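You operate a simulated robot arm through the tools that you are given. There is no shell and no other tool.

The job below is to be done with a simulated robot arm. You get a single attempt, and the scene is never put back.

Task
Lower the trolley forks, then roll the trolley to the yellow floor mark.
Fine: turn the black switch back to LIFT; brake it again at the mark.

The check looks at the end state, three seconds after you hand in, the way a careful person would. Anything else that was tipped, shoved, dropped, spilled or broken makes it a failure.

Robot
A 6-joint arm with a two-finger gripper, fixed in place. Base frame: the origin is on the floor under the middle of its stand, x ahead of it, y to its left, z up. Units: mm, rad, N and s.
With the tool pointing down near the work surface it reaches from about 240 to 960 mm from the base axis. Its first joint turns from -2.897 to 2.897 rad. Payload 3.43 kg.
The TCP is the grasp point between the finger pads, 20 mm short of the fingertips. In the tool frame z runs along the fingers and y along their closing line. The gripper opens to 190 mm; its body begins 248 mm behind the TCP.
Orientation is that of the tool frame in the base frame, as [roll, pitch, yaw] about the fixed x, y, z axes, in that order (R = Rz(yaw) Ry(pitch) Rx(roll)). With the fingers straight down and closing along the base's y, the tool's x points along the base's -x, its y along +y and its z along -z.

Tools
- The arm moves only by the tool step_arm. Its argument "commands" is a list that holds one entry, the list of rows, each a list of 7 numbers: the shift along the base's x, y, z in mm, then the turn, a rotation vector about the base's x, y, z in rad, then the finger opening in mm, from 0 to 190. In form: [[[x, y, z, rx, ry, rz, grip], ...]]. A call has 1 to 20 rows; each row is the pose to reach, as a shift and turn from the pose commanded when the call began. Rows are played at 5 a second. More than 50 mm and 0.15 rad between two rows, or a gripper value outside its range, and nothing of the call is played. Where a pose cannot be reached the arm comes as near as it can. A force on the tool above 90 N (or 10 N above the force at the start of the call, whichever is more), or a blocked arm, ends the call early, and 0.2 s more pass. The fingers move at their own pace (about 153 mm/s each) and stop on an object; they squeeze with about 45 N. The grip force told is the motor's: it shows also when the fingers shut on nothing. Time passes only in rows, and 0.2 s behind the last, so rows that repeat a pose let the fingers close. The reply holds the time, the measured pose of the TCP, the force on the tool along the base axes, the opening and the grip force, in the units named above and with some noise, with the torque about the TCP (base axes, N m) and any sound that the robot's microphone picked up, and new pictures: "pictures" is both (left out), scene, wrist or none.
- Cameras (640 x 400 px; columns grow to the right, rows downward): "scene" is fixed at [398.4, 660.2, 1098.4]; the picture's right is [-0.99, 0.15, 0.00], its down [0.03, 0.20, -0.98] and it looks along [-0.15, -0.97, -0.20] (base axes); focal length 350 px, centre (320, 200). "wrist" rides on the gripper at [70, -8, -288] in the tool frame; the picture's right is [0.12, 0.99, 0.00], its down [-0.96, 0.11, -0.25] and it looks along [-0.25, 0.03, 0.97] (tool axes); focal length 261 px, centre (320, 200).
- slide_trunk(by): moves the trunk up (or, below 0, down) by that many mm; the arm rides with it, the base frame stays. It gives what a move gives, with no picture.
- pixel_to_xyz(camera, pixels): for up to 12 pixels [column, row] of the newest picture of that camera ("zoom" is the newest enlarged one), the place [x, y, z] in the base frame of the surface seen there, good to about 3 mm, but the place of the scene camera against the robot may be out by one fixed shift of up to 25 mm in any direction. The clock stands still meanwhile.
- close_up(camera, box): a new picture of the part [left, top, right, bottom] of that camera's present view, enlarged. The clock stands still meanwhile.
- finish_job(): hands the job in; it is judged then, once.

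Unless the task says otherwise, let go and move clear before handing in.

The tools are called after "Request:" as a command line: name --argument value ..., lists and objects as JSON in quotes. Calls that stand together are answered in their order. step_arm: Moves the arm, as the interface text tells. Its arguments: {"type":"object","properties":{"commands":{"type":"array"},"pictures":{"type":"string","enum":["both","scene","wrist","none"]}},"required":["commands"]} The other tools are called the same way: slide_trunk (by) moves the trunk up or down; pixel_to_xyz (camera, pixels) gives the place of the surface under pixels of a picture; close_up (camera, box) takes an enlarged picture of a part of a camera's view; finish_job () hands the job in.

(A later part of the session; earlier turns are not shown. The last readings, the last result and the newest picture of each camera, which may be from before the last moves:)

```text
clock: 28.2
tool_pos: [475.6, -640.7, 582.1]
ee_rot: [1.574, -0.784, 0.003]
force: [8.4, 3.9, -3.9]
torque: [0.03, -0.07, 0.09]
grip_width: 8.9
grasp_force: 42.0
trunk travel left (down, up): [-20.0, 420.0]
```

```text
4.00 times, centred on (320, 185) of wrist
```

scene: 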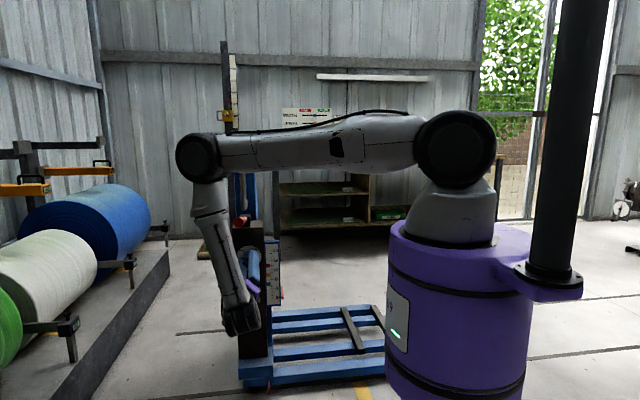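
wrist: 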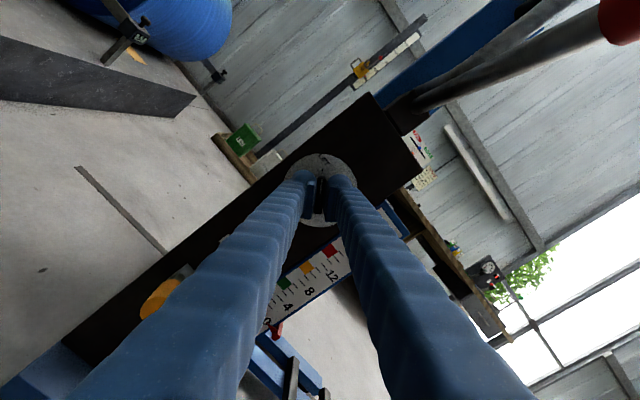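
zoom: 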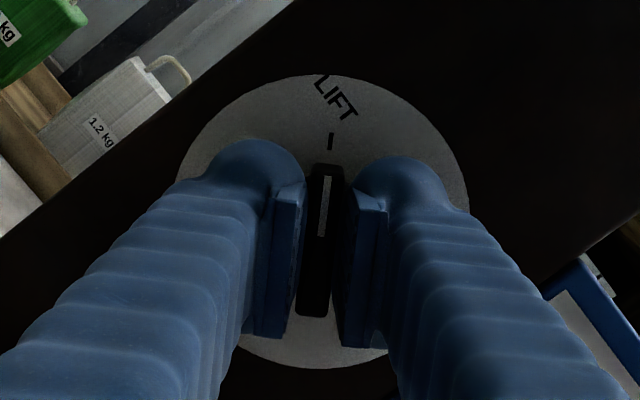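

The white line on the knob points right at the LIFT tick (zoom (325,180) to (331,140)). I'll open the fingers and back straight out.

Request:
step_arm --commands '[[[0, 0, 0, 0, 0, 0, 20], [0, 2, 0, 0, 0, 0, 50], [0, 30, 0, 0, 0, 0, 60], [0, 70, 0, 0, 0, 0, 60], [0, 96, 0, 0, 0, 0, 60]]]' --pictures "wrist"

Request:
close_up --camera "wrist" --box '[270, 130, 370, 230]'

Request:
close_up --camera "scene" --box '[220, 220, 300, 290]'

```text
clock: 29.4
tool_pos: [473.5, -547.7, 580.4]
ee_rot: [1.572, -0.785, 0.0]
force: [-1.1, -0.1, -0.9]
torque: [0.0, -0.04, 0.07]
grip_width: 59.8
grasp_force: 0.1
trunk travel left (down, up): [-20.0, 420.0]
```

wrist: 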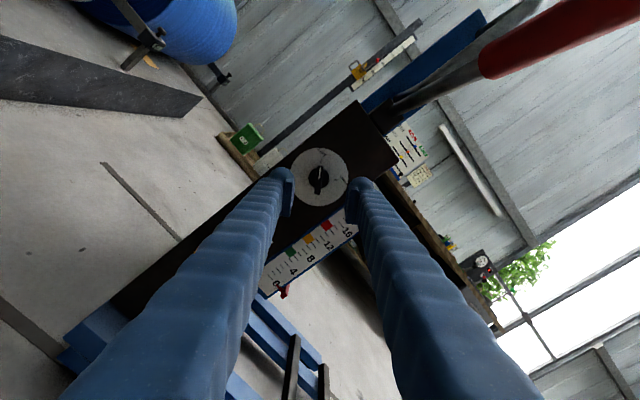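

```text
4.00 times, centred on (320, 180) of wrist
```

zoom: 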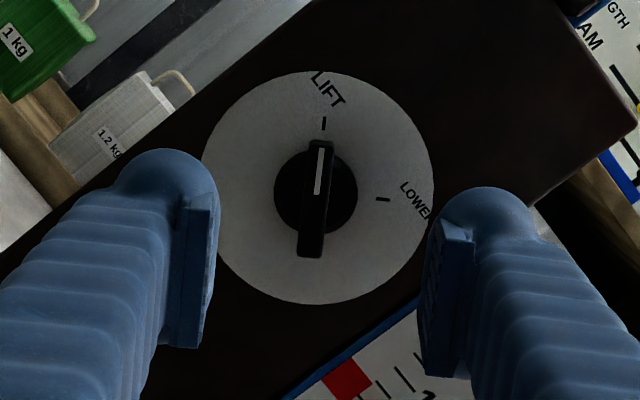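

```text
5.71 times, centred on (260, 255) of scene
```

zoom: 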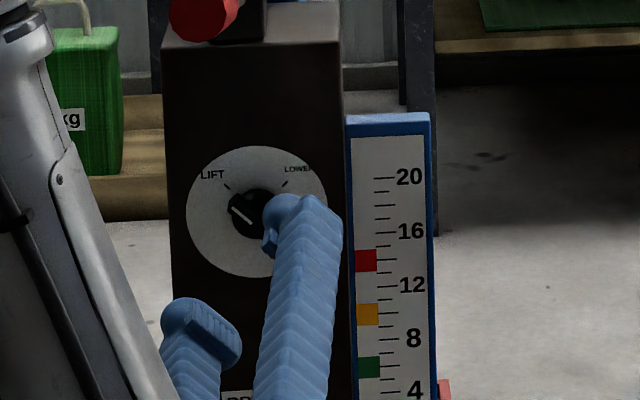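

The knob is cleanly at LIFT and the pointer at 0. Next is the brake lever (grip near (496,-565,422)); I'll back off to y≈-500 and roll the tool to θ=0 so the fingers close vertically.

Request:
step_arm --commands '[[[4, 10, 0, 0, -0.13, 0, 80], [8, 20, 0, 0, -0.26, 0, 90], [12, 30, 0, 0, -0.39, 0, 90], [16, 40, 0, 0, -0.52, 0, 90], [20, 48, 0, 0, -0.65, 0, 90], [22, 48, 0, 0, -0.78, 0, 90], [22, 48, 0, 0, -0.91, 0, 90], [22, 48, 0, 0, -1.04, 0, 90], [22, 48, 0, 0, -1.17, 0, 90], [22, 48, 0, 0, -1.3, 0, 90], [22, 48, 0, 0, -1.43, 0, 90], [22, 48, 0, 0, -1.56, 0, 90], [22, 48, 0, 0, -1.69, 0, 90], [22, 48, 0, 0, -1.82, 0, 90], [22, 48, 0, 0, -1.95, 0, 90], [22, 48, 0, 0, -2.08, 0, 90], [22, 48, 0, 0, -2.21, 0, 90], [22, 48, 0, 0, -2.356, 0, 90]]]' --pictures "both"

```text
clock: 33.2
tool_pos: [497.5, -498.2, 580.6]
ee_rot: [-1.571, 0.001, 3.141]
force: [0.5, -0.5, 0.4]
torque: [0.01, 0.01, 0.02]
grip_width: 90.2
grasp_force: 0.1
trunk travel left (down, up): [-20.0, 420.0]
```

scene: 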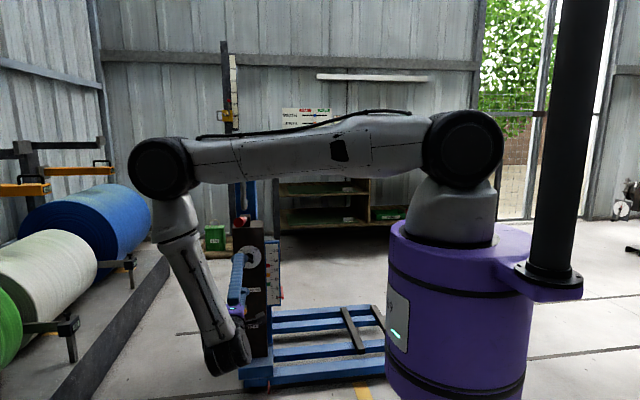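
wrist: 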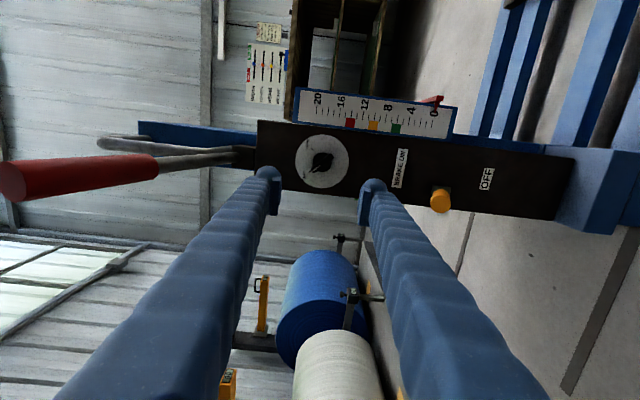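

The tool is at (497,-498,581) with the fingers closing vertically; the brake grip shows at wrist (440,200). I'll descend to z≈424 in front of it.

Request:
step_arm --commands '[[[0, 0, -40, 0, 0, 0, 90], [0, 0, -80, 0, 0, 0, 90], [0, 0, -120, 0, 0, 0, 90], [0, 0, -157, 0, 0, 0, 90]]]' --pictures "both"

Request:
close_up --camera "wrist" --box '[250, 130, 400, 230]'

```text
clock: 34.2
tool_pos: [498.0, -496.8, 424.2]
ee_rot: [-1.567, 0.0, 3.141]
force: [-0.7, -0.2, 0.3]
torque: [0.06, 0.01, 0.01]
grip_width: 90.3
grasp_force: 0.1
trunk travel left (down, up): [-20.0, 420.0]
```

scene: 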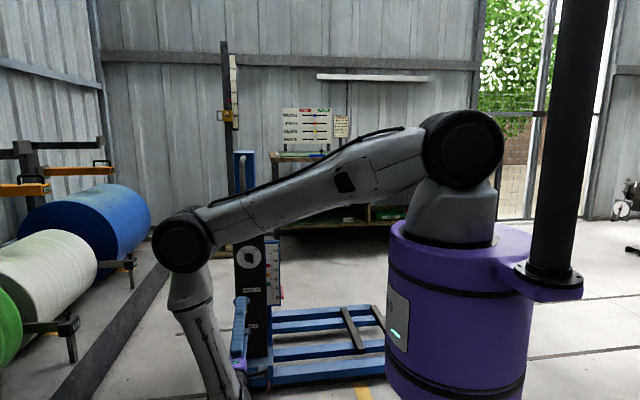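
wrist: 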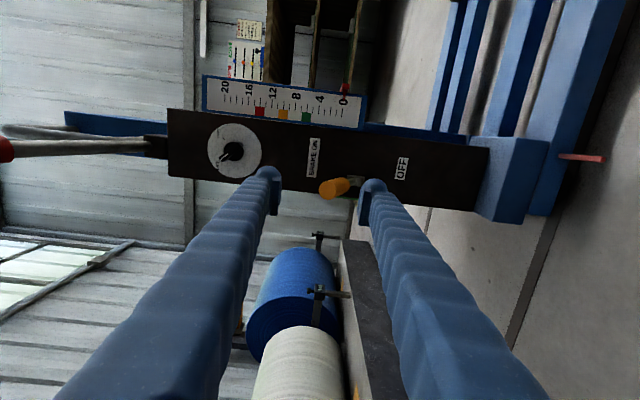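

```text
4.00 times, centred on (325, 180) of wrist
```

zoom: 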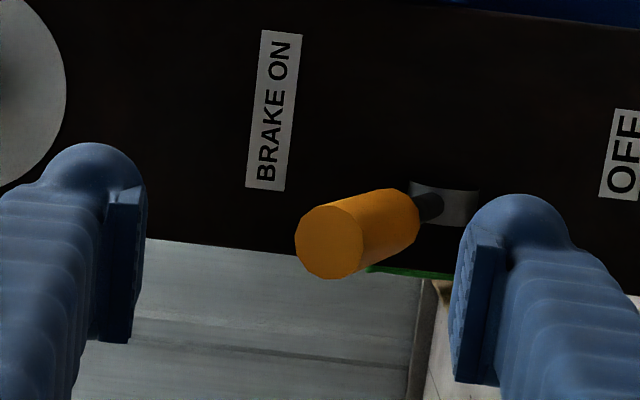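

The grip lies between the fingers at wrist (335,187). I'll measure its end, its root, the labels, and the red floor pointer at (582,157).

Request:
pixel_to_xyz --camera "wrist" --pixels '[[327, 191], [333, 186], [341, 183], [348, 180], [355, 178], [315, 157], [401, 167], [565, 156], [582, 157], [602, 159], [575, 156], [520, 150]]'

Request:
close_up --camera "wrist" --box '[460, 110, 620, 210]'

```text
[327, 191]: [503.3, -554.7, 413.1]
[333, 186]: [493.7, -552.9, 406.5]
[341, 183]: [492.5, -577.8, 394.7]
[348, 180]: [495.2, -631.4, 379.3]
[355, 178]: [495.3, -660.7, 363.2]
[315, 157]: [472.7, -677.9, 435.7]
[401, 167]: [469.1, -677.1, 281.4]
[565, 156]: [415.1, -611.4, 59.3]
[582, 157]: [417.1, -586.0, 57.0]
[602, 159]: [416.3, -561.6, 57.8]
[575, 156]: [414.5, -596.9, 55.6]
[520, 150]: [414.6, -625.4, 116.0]
```

```text
4.00 times, centred on (540, 160) of wrist
```

zoom: 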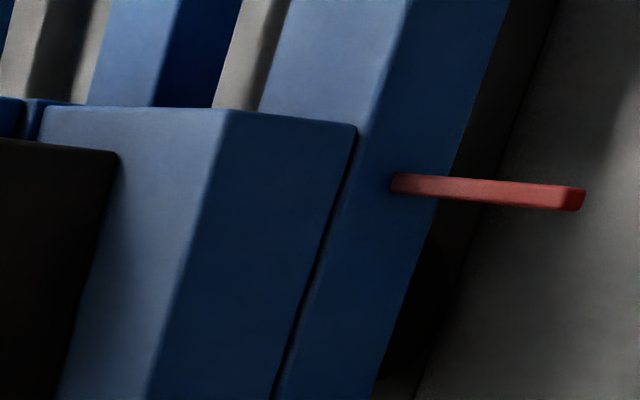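

The lever runs from root (495,-661,363) up to its tip (498,-553,412), about 24° up; the red floor pointer is at x≈416. I'll slide the open fingers around the grip at y≈-562, z≈406, and then narrow to 52 mm.

Request:
step_arm --commands '[[[-1, -15, -18, 0, 0, 0, 90], [-1, -40, -18, 0, 0, 0, 90], [-1, -65, -18, 0, 0, 0, 90], [-1, -65, -18, 0, 0, 0, 52], [-1, -65, -18, 0, 0, 0, 52]]]' --pictures "wrist"

Request:
close_up --camera "wrist" --box '[250, 130, 400, 230]'

```text
clock: 35.4
tool_pos: [495.3, -563.8, 406.3]
ee_rot: [-1.57, 0.0, 3.14]
force: [0.1, -0.8, 0.1]
torque: [-0.05, 0.02, 0.0]
grip_width: 52.0
grasp_force: 0.1
trunk travel left (down, up): [-20.0, 420.0]
```

wrist: 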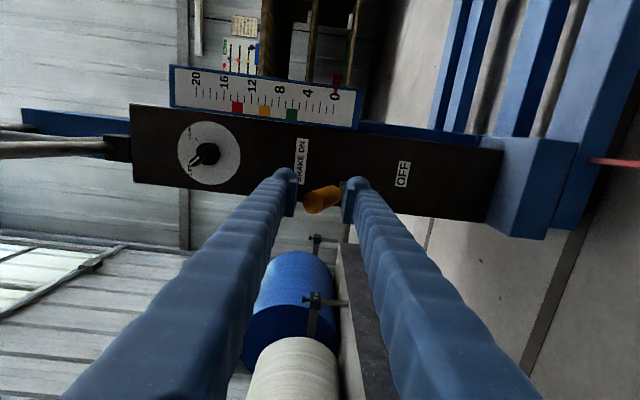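

```text
4.00 times, centred on (325, 180) of wrist
```

zoom: 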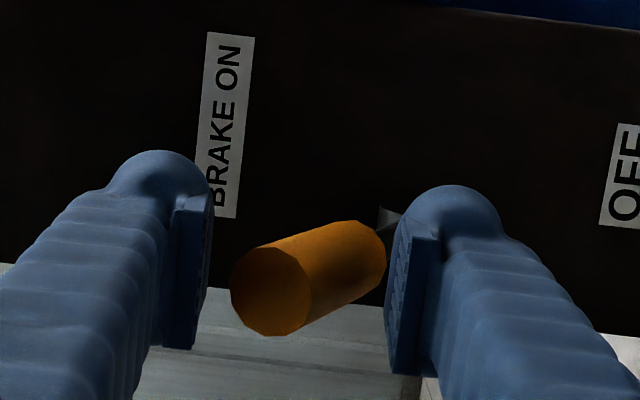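

The grip lies well between the pads. I'll push the lever down in 10 mm steps and watch the force.

Request:
step_arm --commands '[[[0, 0, -10, 0, 0, 0, 52], [0, 0, -20, 0, 0, 0, 52], [0, 0, -30, 0, 0, 0, 52], [0, 0, -40, 0, 0, 0, 52], [0, 0, -50, 0, 0, 0, 52]]]' --pictures "none"

```text
clock: 36.6
tool_pos: [495.6, -562.4, 355.6]
ee_rot: [-1.57, -0.002, 3.141]
force: [-0.3, -0.4, -1.5]
torque: [0.01, -0.01, -0.01]
grip_width: 52.2
grasp_force: 0.6
trunk travel left (down, up): [-20.0, 420.0]
```

The lever moves with almost no force (TCP z now 356). I'll go on another 45 mm down.

Request:
step_arm --commands '[[[0, 0, -10, 0, 0, 0, 52], [0, 0, -20, 0, 0, 0, 52], [0, 0, -30, 0, 0, 0, 52], [0, 0, -38, 0, 0, 0, 52], [0, 0, -45, 0, 0, 0, 52]]]' --pictures "wrist"

Request:
close_up --camera "wrist" --box '[250, 130, 400, 230]'

```text
clock: 37.8
tool_pos: [496.0, -562.7, 310.2]
ee_rot: [-1.569, -0.003, -3.141]
force: [0.1, 0.8, 1.9]
torque: [-0.01, -0.03, -0.03]
grip_width: 52.4
grasp_force: 0.3
trunk travel left (down, up): [-20.0, 420.0]
```

wrist: 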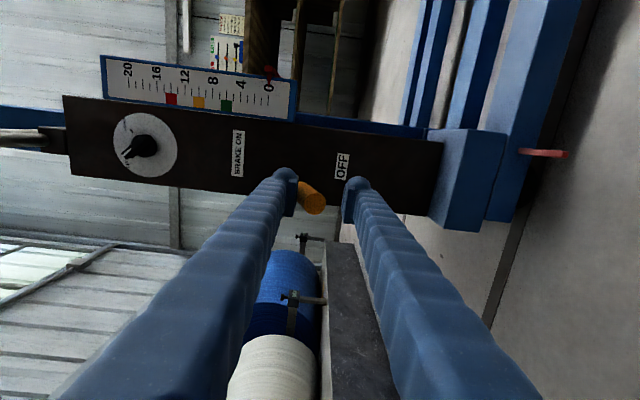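

```text
4.00 times, centred on (325, 180) of wrist
```

zoom: 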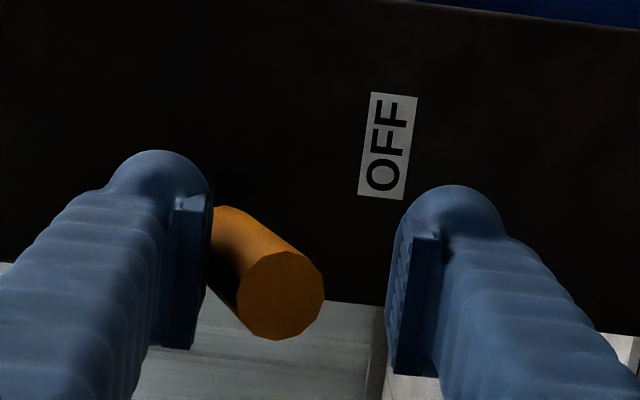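

The lever is now tilted down beside the OFF label, still moving freely. I'll push on in 5 mm steps to find its lower stop.

Request:
step_arm --commands '[[[0, 0, -5, 0, 0, 0, 52], [0, 0, -10, 0, 0, 0, 52]]]' --pictures "none"

Request:
step_arm --commands '[[[0, 0, -4, 0, 0, 0, 52], [0, 0, -8, 0, 0, 0, 52]]]' --pictures "wrist"

Request:
close_up --camera "wrist" --box '[250, 130, 400, 230]'

```text
clock: 38.4
tool_pos: [496.3, -563.3, 300.2]
ee_rot: [-1.571, -0.001, -3.141]
force: [0.2, 0.0, 1.5]
torque: [0.02, 0.04, 0.02]
grip_width: 53.0
grasp_force: 0.6
trunk travel left (down, up): [-20.0, 420.0]
```

```text
clock: 39.0
tool_pos: [495.3, -563.9, 301.1]
ee_rot: [-1.573, -0.003, -3.141]
force: [-0.4, 0.3, -0.1]
torque: [-0.03, -0.01, -0.03]
grip_width: 51.9
grasp_force: 0.0
out of reach, approached as far as the arm can: row 1, 2
trunk travel left (down, up): [-20.0, 420.0]
```

wrist: 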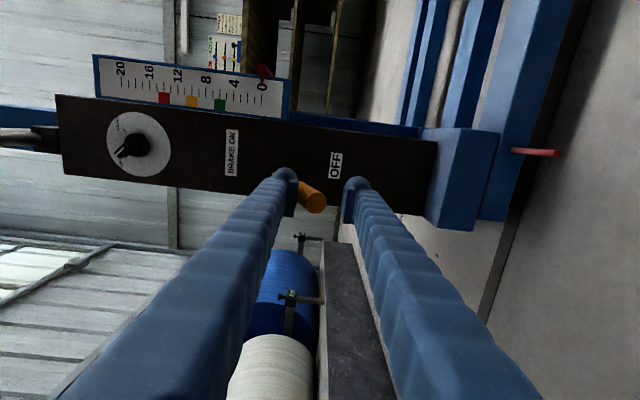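

```text
4.00 times, centred on (325, 180) of wrist
```

zoom: 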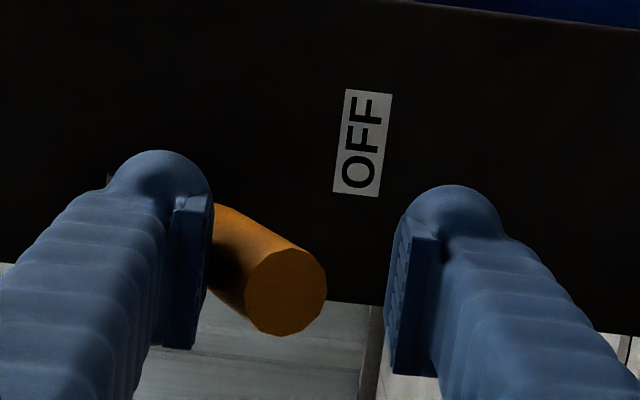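

The arm has reached its lower limit at z≈301 with the lever well below horizontal. I'll measure the grip to learn its angle.

Request:
pixel_to_xyz --camera "wrist" --pixels '[[316, 203], [312, 195], [306, 188], [303, 184], [335, 165], [309, 195]]'

Request:
close_up --camera "scene" --box '[215, 240, 305, 400]'

```text
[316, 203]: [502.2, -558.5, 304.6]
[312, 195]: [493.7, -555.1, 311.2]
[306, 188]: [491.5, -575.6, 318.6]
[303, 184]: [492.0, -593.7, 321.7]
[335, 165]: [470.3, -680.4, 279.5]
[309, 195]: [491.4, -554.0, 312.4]
```

```text
2.50 times, centred on (260, 320) of scene
```

zoom: 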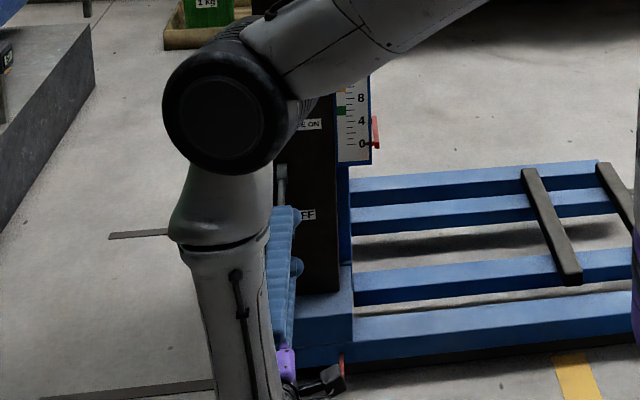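

The grip tip is at z≈306, mirror image of its ON position (411) about the label midpoint 358, so it is at or nearly at OFF. I'll lower the trunk by 4 mm to feel for the stop.

Request:
slide_trunk --by -4

```text
clock: 39.5
tool_pos: [495.3, -563.9, 297.7]
ee_rot: [-1.571, -0.002, -3.141]
force: [-0.7, -0.6, 0.3]
torque: [-0.02, 0.0, 0.0]
grip_width: 52.3
grasp_force: 0.2
trunk travel left (down, up): [-16.0, 424.0]
```

No contact force yet. I'll lower another 5 mm.

Request:
slide_trunk --by -5

Request:
close_up --camera "wrist" --box '[250, 130, 400, 230]'

```text
clock: 40.1
tool_pos: [496.8, -563.1, 291.7]
ee_rot: [-1.573, -0.001, -3.141]
force: [-0.4, -0.3, -0.9]
torque: [0.02, 0.0, -0.04]
grip_width: 51.9
grasp_force: 0.1
trunk travel left (down, up): [-11.0, 429.0]
```

```text
4.00 times, centred on (325, 180) of wrist
```

zoom: 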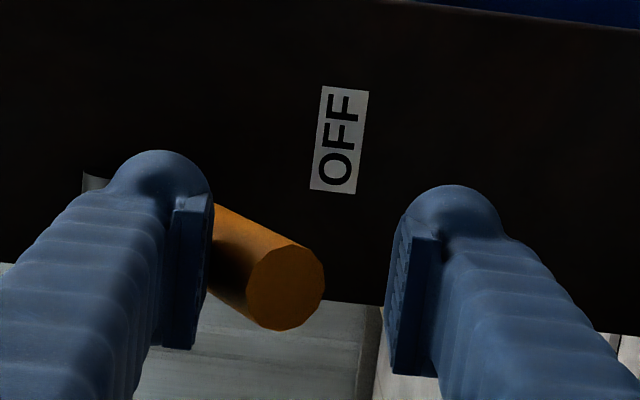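

The lever still follows freely. I'll continue with the rest of the trunk travel in small steps.

Request:
slide_trunk --by -5

Request:
slide_trunk --by -5

Request:
close_up --camera "wrist" --box '[250, 130, 400, 230]'

```text
clock: 40.6
tool_pos: [496.4, -563.4, 288.5]
ee_rot: [-1.569, 0.0, -3.141]
force: [-1.1, 3.5, 8.2]
torque: [-0.16, -0.09, -0.06]
grip_width: 57.1
grasp_force: 4.7
trunk travel left (down, up): [-6.0, 434.0]
```

```text
clock: 41.2
tool_pos: [495.8, -563.9, 283.8]
ee_rot: [-1.568, -0.001, 3.14]
force: [-2.6, 5.0, 19.9]
torque: [-0.4, -0.23, -0.11]
grip_width: 64.0
grasp_force: 10.4
trunk travel left (down, up): [-1.0, 439.0]
```

```text
4.00 times, centred on (325, 180) of wrist
```

zoom: 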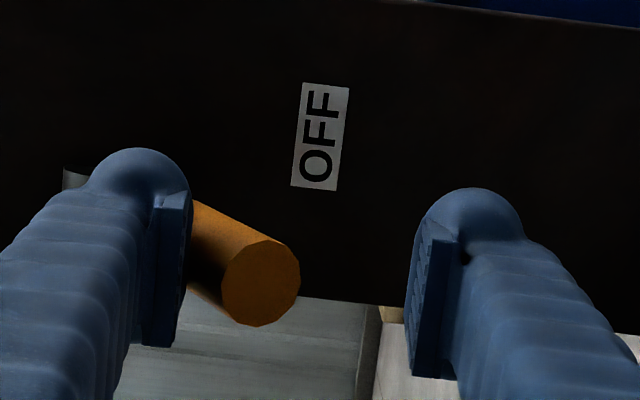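

The stop is reached: 20 N upward and the fingers yield, so the brake lever is fully at OFF. I'll open the fingers and back away along +y.

Request:
step_arm --commands '[[[0, 0, 4, 0, 0, 0, 90], [0, 0, 4, 0, 0, 0, 90], [0, 30, 4, 0, 0, 0, 90], [0, 65, 4, 0, 0, 0, 90], [0, 85, 10, 0, 0, 0, 90]]]' --pictures "wrist"

Request:
close_up --camera "wrist" --box '[250, 100, 450, 230]'

```text
clock: 42.4
tool_pos: [494.6, -479.3, 292.6]
ee_rot: [-1.572, -0.002, 3.14]
force: [-0.6, -0.8, 0.4]
torque: [0.0, 0.07, -0.03]
grip_width: 90.0
grasp_force: 0.0
trunk travel left (down, up): [-1.0, 439.0]
```

wrist: 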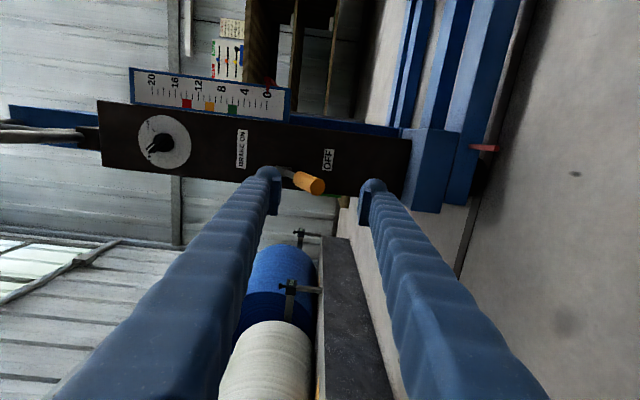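

```text
3.08 times, centred on (350, 165) of wrist
```

zoom: 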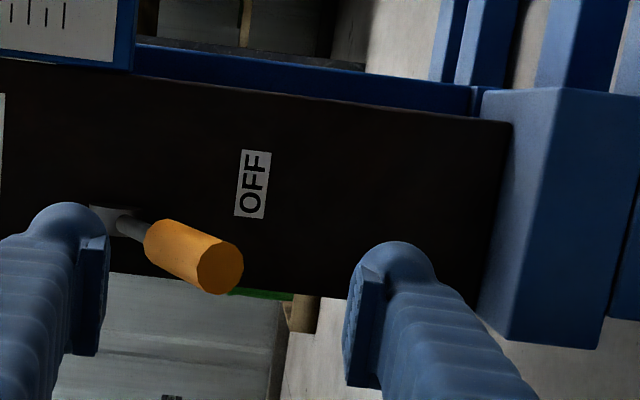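

The lever stays at OFF (orange grip tip at wrist (318,186)). I'll record its place and, for later, the column face and the red pointer.

Request:
pixel_to_xyz --camera "wrist" --pixels '[[320, 186], [312, 180], [303, 178], [290, 171], [485, 148], [495, 149], [475, 146], [427, 140], [395, 180], [110, 150]]'

```text
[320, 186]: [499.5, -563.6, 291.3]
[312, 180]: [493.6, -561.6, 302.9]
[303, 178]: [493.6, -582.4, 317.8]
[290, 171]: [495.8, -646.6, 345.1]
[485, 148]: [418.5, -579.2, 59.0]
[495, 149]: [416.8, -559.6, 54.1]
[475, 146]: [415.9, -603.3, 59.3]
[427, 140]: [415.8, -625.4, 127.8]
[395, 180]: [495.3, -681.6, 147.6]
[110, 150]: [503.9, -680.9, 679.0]
```

The lever tip rests at (498,-562,~293), brake OFF; the red pointer is at x≈416.5. Next I'll raise the trunk so the elbow will pass well above the pump lever (z≈833) on the way to the trolley handle.

Request:
slide_trunk --by 280

Request:
step_arm --commands '[[[0, 0, 0, 0, 0, 0, 90]]]' --pictures "both"

```text
clock: 45.2
tool_pos: [495.9, -478.9, 573.0]
ee_rot: [-1.571, -0.001, -3.141]
force: [0.1, -0.8, -0.9]
torque: [-0.01, 0.0, -0.02]
grip_width: 90.1
grasp_force: 0.0
trunk travel left (down, up): [-281.0, 159.0]
```

```text
clock: 45.6
tool_pos: [496.6, -478.1, 571.8]
ee_rot: [-1.571, -0.003, -3.141]
force: [-0.1, 0.3, 0.4]
torque: [-0.02, 0.03, 0.0]
grip_width: 90.3
grasp_force: 0.0
trunk travel left (down, up): [-281.0, 159.0]
```

scene: 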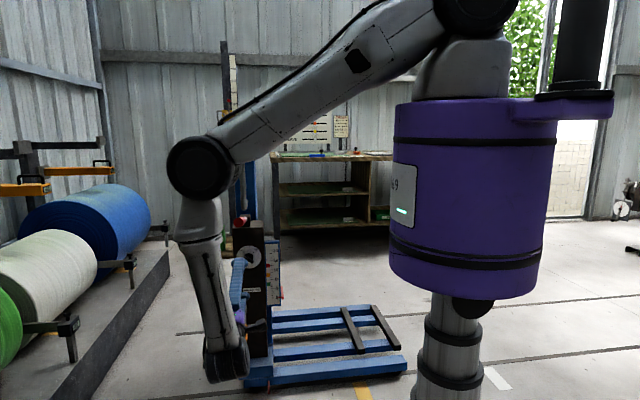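
wrist: 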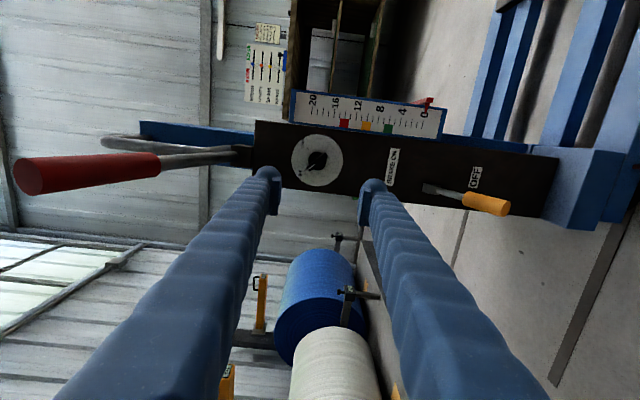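

The arm is raised, with the elbow at scene (200,167) and everything still in place. I'll move to about (263,-614,585), retracing the safe path beside the trolley.

Request:
step_arm --commands '[[[-38, -22, 2, 0, 0, 0, 90], [-76, -44, 4, 0, 0, 0, 90], [-114, -66, 6, 0, 0, 0, 90], [-152, -88, 8, 0, 0, 0, 90], [-190, -110, 10, 0, 0, 0, 90], [-230, -134, 12, 0, 0, 0, 90]]]' --pictures "scene"

```text
clock: 47.0
tool_pos: [268.7, -615.7, 594.4]
ee_rot: [-1.576, 0.0, 3.141]
force: [-0.1, -0.2, -0.4]
torque: [0.01, 0.0, 0.01]
grip_width: 90.4
grasp_force: 0.1
out of reach, approached as far as the arm can: row 5, 6
trunk travel left (down, up): [-281.0, 159.0]
```

scene: 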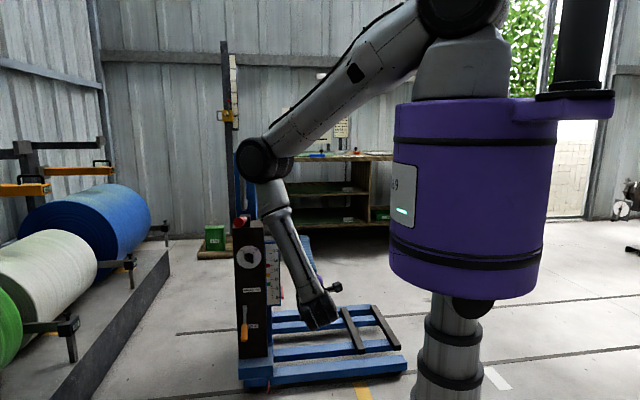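

The arm is beside the trolley at (269,-616,594), the elbow around z≈1010 above the pump lever. I'll rotate the tool to point down while rising about 200 mm.

Request:
step_arm --commands '[[[0, 0, 16, 0.131, 0, 0, 90], [0, 0, 33, 0.262, 0, 0, 90], [0, 0, 50, 0.393, 0, 0, 90], [0, 0, 66, 0.524, 0, 0, 90], [0, 0, 83, 0.654, 0, 0, 90], [0, 0, 100, 0.785, 0, 0, 90], [0, 0, 116, 0.916, 0, 0, 90], [0, 0, 133, 1.047, 0, 0, 90], [0, 0, 150, 1.178, 0, 0, 90], [0, 0, 166, 1.309, 0, 0, 90], [0, 0, 183, 1.44, 0, 0, 90], [0, 0, 200, 1.5708, 0, 0, 90]]]' --pictures "both"

```text
clock: 49.6
tool_pos: [244.0, -631.1, 771.8]
ee_rot: [-2.918, -0.063, 3.13]
force: [-0.1, 0.3, 0.1]
torque: [-0.04, 0.0, -0.06]
grip_width: 90.2
grasp_force: 0.0
out of reach, approached as far as the arm can: row 11, 12
trunk travel left (down, up): [-281.0, 159.0]
```

scene: 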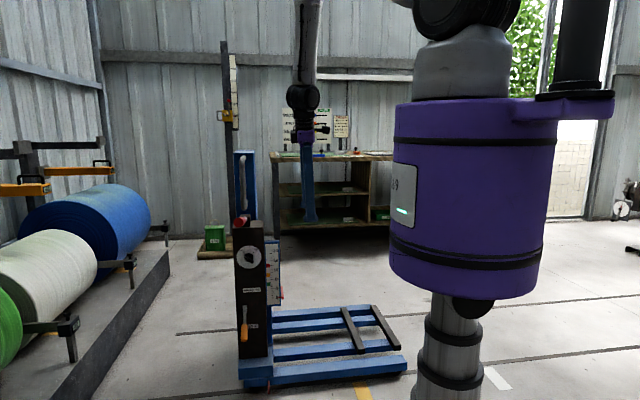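
wrist: 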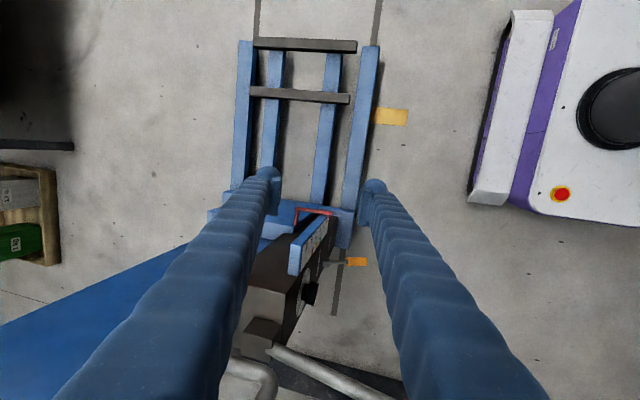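

The tool is nearly down but the wrist is limited at this low height (roll -2.918). The mark is in view at wrist (390,117), so I'll measure it, then rise and straighten.

Request:
pixel_to_xyz --camera "wrist" --pixels '[[391, 117], [377, 110], [377, 122], [405, 112], [405, 124], [360, 263], [352, 262], [391, 111], [391, 123]]'

Request:
close_up --camera "wrist" --box '[340, 90, 440, 150]'

Request:
step_arm --commands '[[[0, -5, 45, 0.04, -0.012, 0.002, 90], [0, -10, 90, 0.08, -0.024, 0.004, 90], [0, -15, 135, 0.12, -0.036, 0.006, 90], [0, -20, 180, 0.16, -0.048, 0.009, 90], [0, -25, 225, 0.2, -0.06, 0.012, 90], [0, -30, 270, 0.2236, -0.063, 0.012, 90], [0, -30, 310, 0.2236, -0.063, 0.012, 90]]]' --pictures "both"

```text
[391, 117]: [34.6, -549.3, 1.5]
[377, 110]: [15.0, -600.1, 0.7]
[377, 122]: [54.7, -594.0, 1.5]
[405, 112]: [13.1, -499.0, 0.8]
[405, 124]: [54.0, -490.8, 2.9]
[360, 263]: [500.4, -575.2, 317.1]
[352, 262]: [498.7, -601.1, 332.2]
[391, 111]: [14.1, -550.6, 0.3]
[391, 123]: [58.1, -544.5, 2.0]
```

```text
6.40 times, centred on (390, 120) of wrist
```

zoom: 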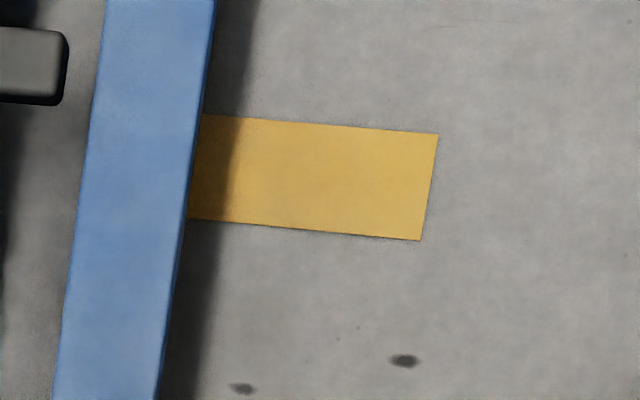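

```text
clock: 51.2
tool_pos: [241.7, -660.8, 1081.8]
ee_rot: [3.139, -0.002, -3.135]
force: [0.7, -0.1, -0.4]
torque: [-0.06, -0.01, 0.01]
grip_width: 90.0
grasp_force: 0.0
trunk travel left (down, up): [-281.0, 159.0]
```

scene: 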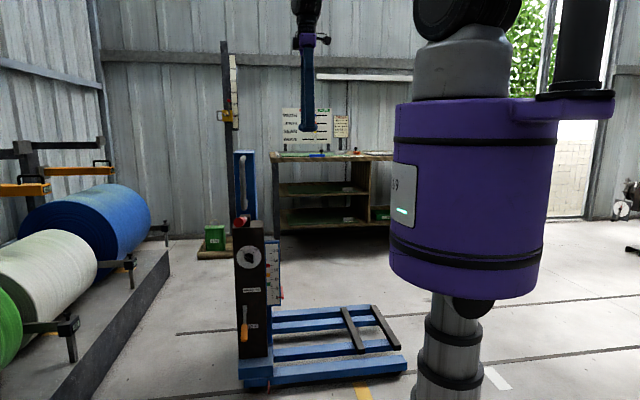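
wrist: 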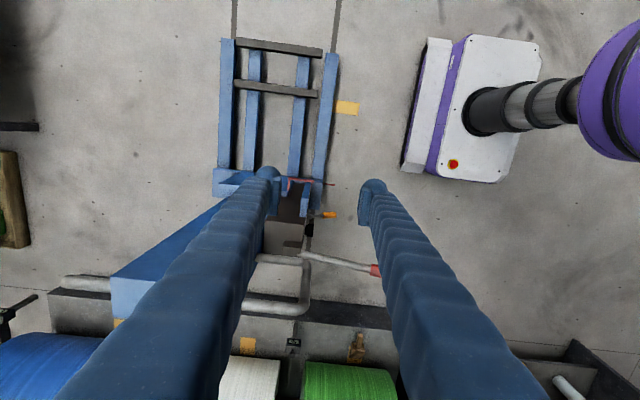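

The tool points straight down at (242,-661,1082); the mark's centre is x≈34 (57 mm wide), so the trolley must roll about -382 mm. I'll yaw the tool by +90° so the fingers close along x, moving over toward the handle at a safe height.

Request:
step_arm --commands '[[[10, -2, 5, 0, 0, 0.131, 90], [25, -5, 10, 0, 0, 0.262, 90], [45, -8, 15, 0, 0, 0.393, 90], [65, -12, 20, 0, 0, 0.524, 90], [85, -16, 25, 0, 0, 0.654, 90], [105, -20, 30, 0, 0, 0.785, 90], [125, -25, 35, 0, 0, 0.916, 90], [145, -30, 40, 0, 0, 1.047, 90], [165, -35, 45, 0, 0, 1.178, 90], [185, -40, 50, 0, 0, 1.309, 90], [210, -45, 50, 0, 0, 1.44, 90], [235, -50, 50, 0, 0, 1.565, 90]]]' --pictures "both"

```text
clock: 53.8
tool_pos: [479.1, -712.4, 1130.4]
ee_rot: [3.141, -0.002, -1.569]
force: [0.2, 0.3, -0.7]
torque: [0.04, 0.03, -0.03]
grip_width: 90.1
grasp_force: 0.0
trunk travel left (down, up): [-281.0, 159.0]
```

scene: 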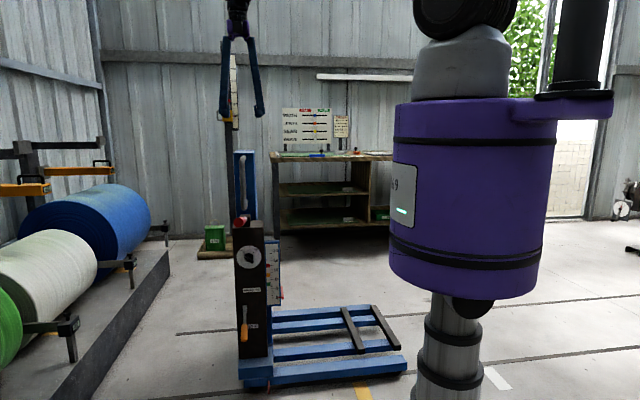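
wrist: 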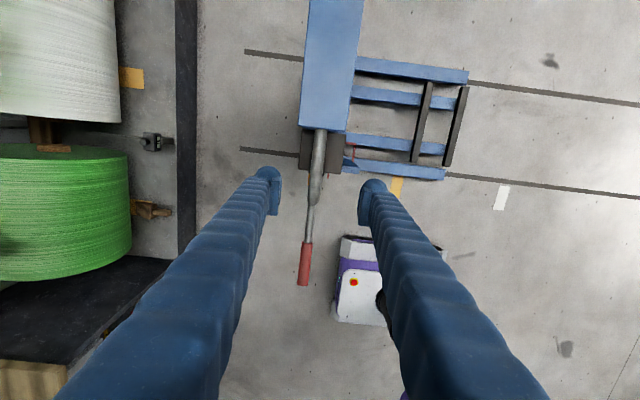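

From above, the handle's top leg shows at wrist (318,160), between the mast face (row 130) and the outer bend (row 198). I'll measure it and the mast top.

Request:
pixel_to_xyz --camera "wrist" --pixels '[[320, 138], [319, 150], [318, 165], [317, 180], [315, 195], [314, 202], [330, 110], [302, 120], [349, 125], [311, 215], [305, 275], [325, 165]]'

Request:
close_up --camera "wrist" --box '[260, 100, 390, 220]'

```text
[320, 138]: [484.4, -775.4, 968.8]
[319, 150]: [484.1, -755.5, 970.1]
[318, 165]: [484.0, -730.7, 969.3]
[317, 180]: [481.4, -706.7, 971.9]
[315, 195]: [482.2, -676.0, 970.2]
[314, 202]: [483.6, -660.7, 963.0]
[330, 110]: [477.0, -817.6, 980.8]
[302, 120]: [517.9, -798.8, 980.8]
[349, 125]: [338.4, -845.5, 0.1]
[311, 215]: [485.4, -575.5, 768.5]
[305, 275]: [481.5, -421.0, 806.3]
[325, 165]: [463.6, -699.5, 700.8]
```

```text
3.33 times, centred on (325, 160) of wrist
```

zoom: 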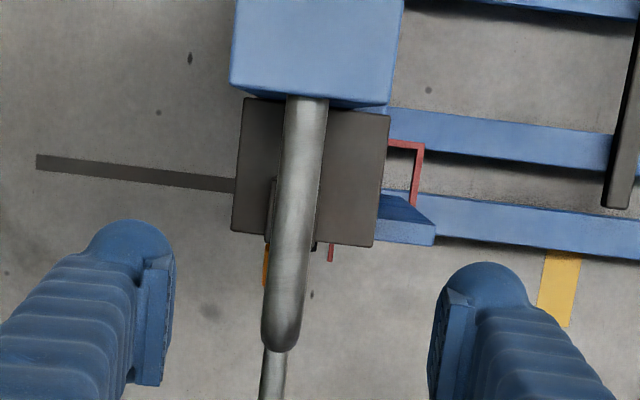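

The handle leg's centre is x≈483.5, axis z≈960, spanning y -778 to -655. I'll descend to straddle it at (483.5,-714,960), then close.

Request:
step_arm --commands '[[[4.4, -2, -40, 0, 0, 0, 90], [4.4, -2, -80, 0, 0, 0, 90], [4.4, -2, -125, 0, 0, 0, 90], [4.4, -2, -170, 0, 0, 0, 90]]]' --pictures "wrist"

Request:
close_up --camera "wrist" --box '[240, 100, 400, 240]'

```text
clock: 54.8
tool_pos: [484.3, -714.6, 959.4]
ee_rot: [3.14, -0.003, -1.57]
force: [0.2, -0.5, -0.7]
torque: [0.07, 0.01, 0.0]
grip_width: 90.1
grasp_force: 0.1
trunk travel left (down, up): [-281.0, 159.0]
```

wrist: 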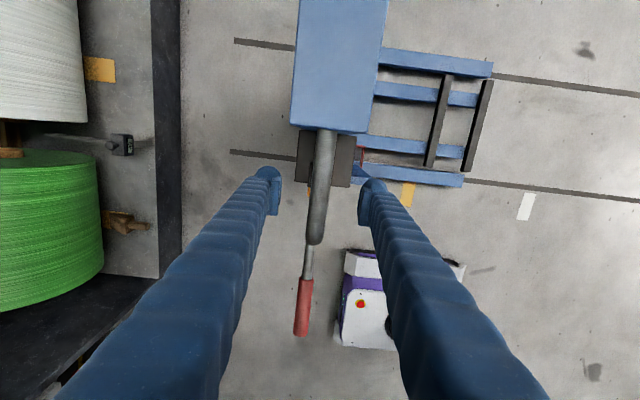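

```text
2.86 times, centred on (320, 170) of wrist
```

zoom: 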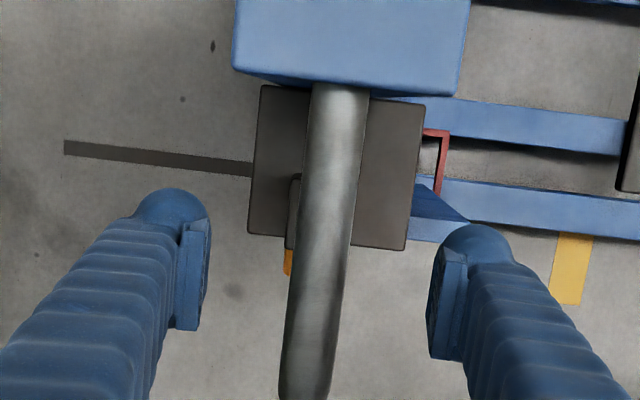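

The leg runs between the pads. I'll close on it.

Request:
step_arm --commands '[[[0, 0, 0, 0, 0, 0, 40], [0, 0, 0, 0, 0, 0, 15], [0, 0, 0, 0, 0, 0, 0], [0, 0, 0, 0, 0, 0, 0]]]' --pictures "none"

```text
clock: 55.8
tool_pos: [484.6, -713.6, 961.2]
ee_rot: [3.141, -0.004, -1.57]
force: [-0.1, 0.2, 1.2]
torque: [0.02, 0.02, 0.02]
grip_width: 0.0
grasp_force: 34.0
trunk travel left (down, up): [-281.0, 159.0]
```

The fingers shut fully (0 mm), so they didn't hold the handle. I'll look at the pictures to see why.

Request:
step_arm --commands '[[[0, 0, 0, 0, 0, 0, 0]]]' --pictures "both"

Request:
close_up --camera "wrist" --box '[240, 100, 400, 240]'

Request:
close_up --camera "scene" --box '[200, 80, 300, 240]'

```text
clock: 56.2
tool_pos: [484.2, -713.7, 962.1]
ee_rot: [3.139, -0.003, -1.57]
force: [0.6, 0.8, 0.3]
torque: [-0.01, 0.02, 0.0]
grip_width: 0.1
grasp_force: 34.1
trunk travel left (down, up): [-281.0, 159.0]
```

scene: 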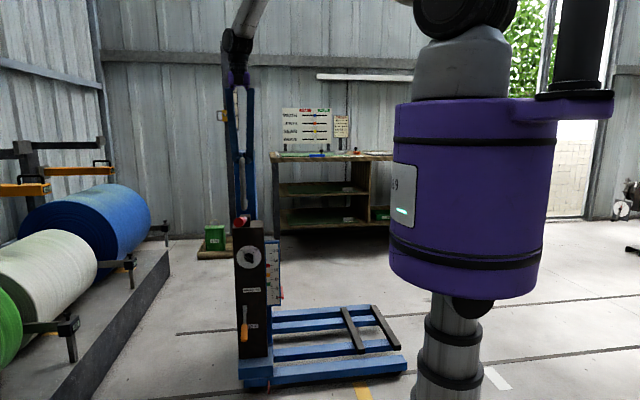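
wrist: 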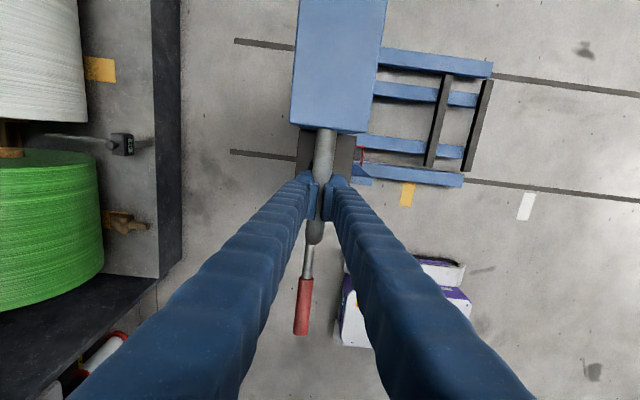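

```text
2.86 times, centred on (320, 170) of wrist
```

zoom: 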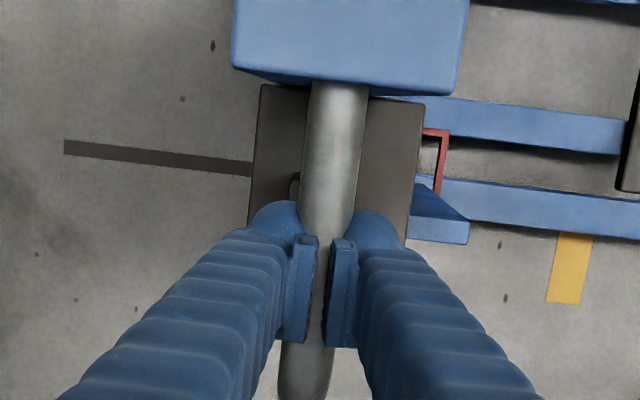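

```text
2.50 times, centred on (250, 160) of scene
```

zoom: 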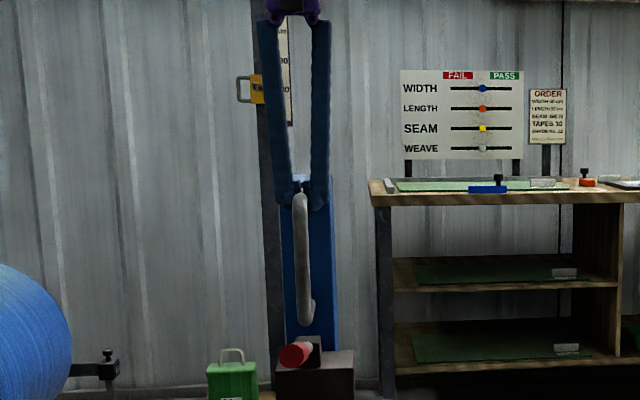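

The fingers passed through the top leg with no contact, so the solid part is presumably the vertical bar (y≈-664). I'll open, shift +50 mm in y and lower to z≈922 to straddle the vertical bar, and close there.

Request:
step_arm --commands '[[[0, 0, 0, 0, 0, 0, 50], [0, 0, 0, 0, 0, 0, 80], [0, 25, -10, 0, 0, 0, 80], [0, 50, -25, 0, 0, 0, 80], [0, 50, -40, 0, 0, 0, 80]]]' --pictures "wrist"

Request:
close_up --camera "wrist" --box '[240, 100, 400, 240]'

```text
clock: 57.4
tool_pos: [484.2, -664.5, 921.7]
ee_rot: [3.139, -0.004, -1.569]
force: [0.6, -0.7, 0.7]
torque: [0.0, -0.06, -0.01]
grip_width: 80.1
grasp_force: 0.1
trunk travel left (down, up): [-281.0, 159.0]
```

wrist: 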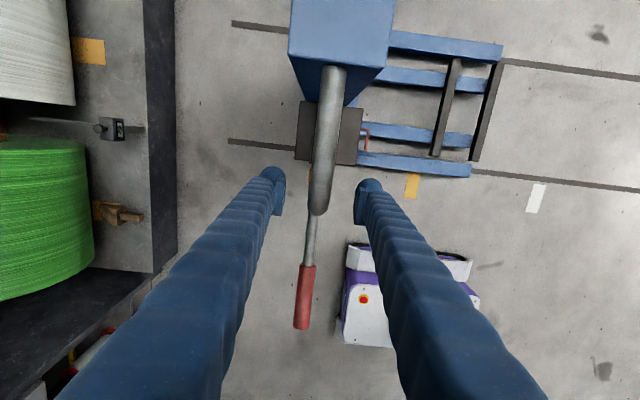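

```text
2.86 times, centred on (320, 170) of wrist
```

zoom: 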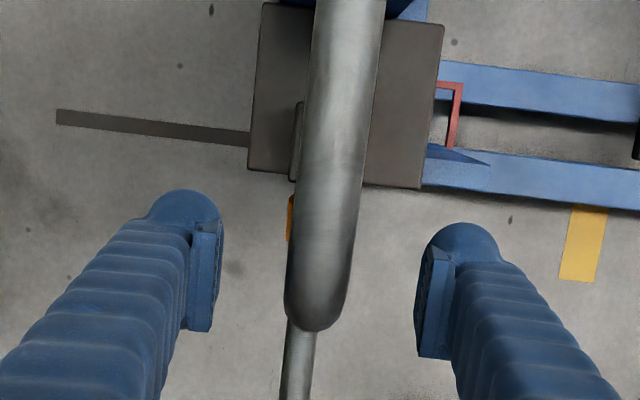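

The vertical bar's end is at zoom (318,300), between the pads. I'll close now.

Request:
step_arm --commands '[[[0, 0, 0, 0, 0, 0, 40], [0, 0, 0, 0, 0, 0, 15], [0, 0, 0, 0, 0, 0, 0], [0, 0, 0, 0, 0, 0, 0]]]' --pictures "wrist"

```text
clock: 58.4
tool_pos: [486.3, -663.1, 922.1]
ee_rot: [3.141, -0.004, -1.567]
force: [17.1, -0.8, -4.3]
torque: [-0.03, -0.18, -0.1]
grip_width: 20.8
grasp_force: 44.6
trunk travel left (down, up): [-281.0, 159.0]
```

wrist: 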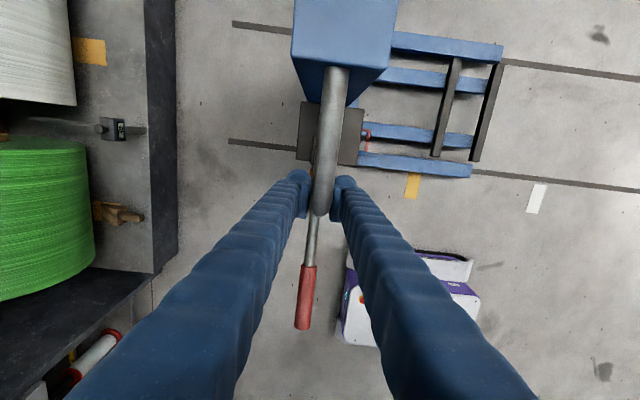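

The vertical bar is held (20.8 mm, 45 N). I'll pull gently in -x to see whether the trolley rolls.

Request:
step_arm --commands '[[[-5, 0, 0, 0, 0, 0, 0], [-10, 0, 0, 0, 0, 0, 0], [-15, 0, 0, 0, 0, 0, 0]]]' --pictures "none"

```text
clock: 59.2
tool_pos: [460.3, -663.6, 920.3]
ee_rot: [3.136, 0.001, -1.57]
force: [-7.9, -2.8, 2.5]
torque: [-1.23, 0.1, 0.1]
grip_width: 20.6
grasp_force: 45.0
trunk travel left (down, up): [-281.0, 159.0]
```

The trolley rolls freely (tool went to x≈460). I'll pull it smoothly about 300 mm more toward the mark.

Request:
step_arm --commands '[[[-6, 0, 0, 0, 0, 0, 0], [-16, 0, 0, 0, 0, 0, 0], [-30, 0, 0, 0, 0, 0, 0], [-46, 0, 0, 0, 0, 0, 0], [-62, 0, 0, 0, 0, 0, 0], [-78, 0, 0, 0, 0, 0, 0], [-94, 0, 0, 0, 0, 0, 0], [-110, 0, 0, 0, 0, 0, 0], [-126, 0, 0, 0, 0, 0, 0], [-142, 0, 0, 0, 0, 0, 0], [-158, 0, 0, 0, 0, 0, 0], [-174, 0, 0, 0, 0, 0, 0], [-190, 0, 0, 0, 0, 0, 0], [-206, 0, 0, 0, 0, 0, 0], [-222, 0, 0, 0, 0, 0, 0], [-238, 0, 0, 0, 0, 0, 0], [-254, 0, 0, 0, 0, 0, 0], [-268, 0, 0, 0, 0, 0, 0], [-280, 0, 0, 0, 0, 0, 0], [-288, 0, 0, 0, 0, 0, 0]]]' --pictures "both"

```text
clock: 63.4
tool_pos: [171.6, -663.9, 920.8]
ee_rot: [3.14, 0.002, -1.57]
force: [-42.3, -9.8, -0.4]
torque: [0.98, 0.5, 0.23]
grip_width: 20.8
grasp_force: 45.0
trunk travel left (down, up): [-281.0, 159.0]
```

scene: 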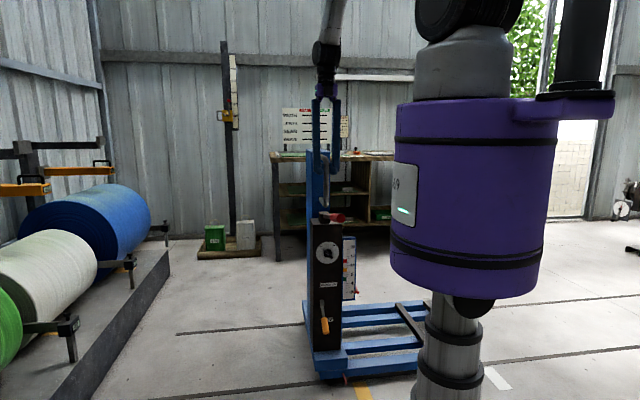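
wrist: 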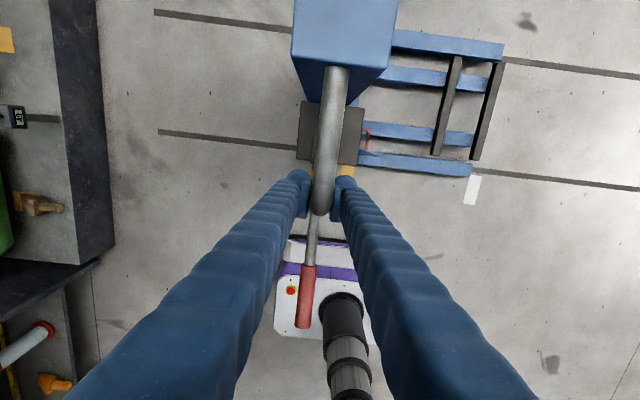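

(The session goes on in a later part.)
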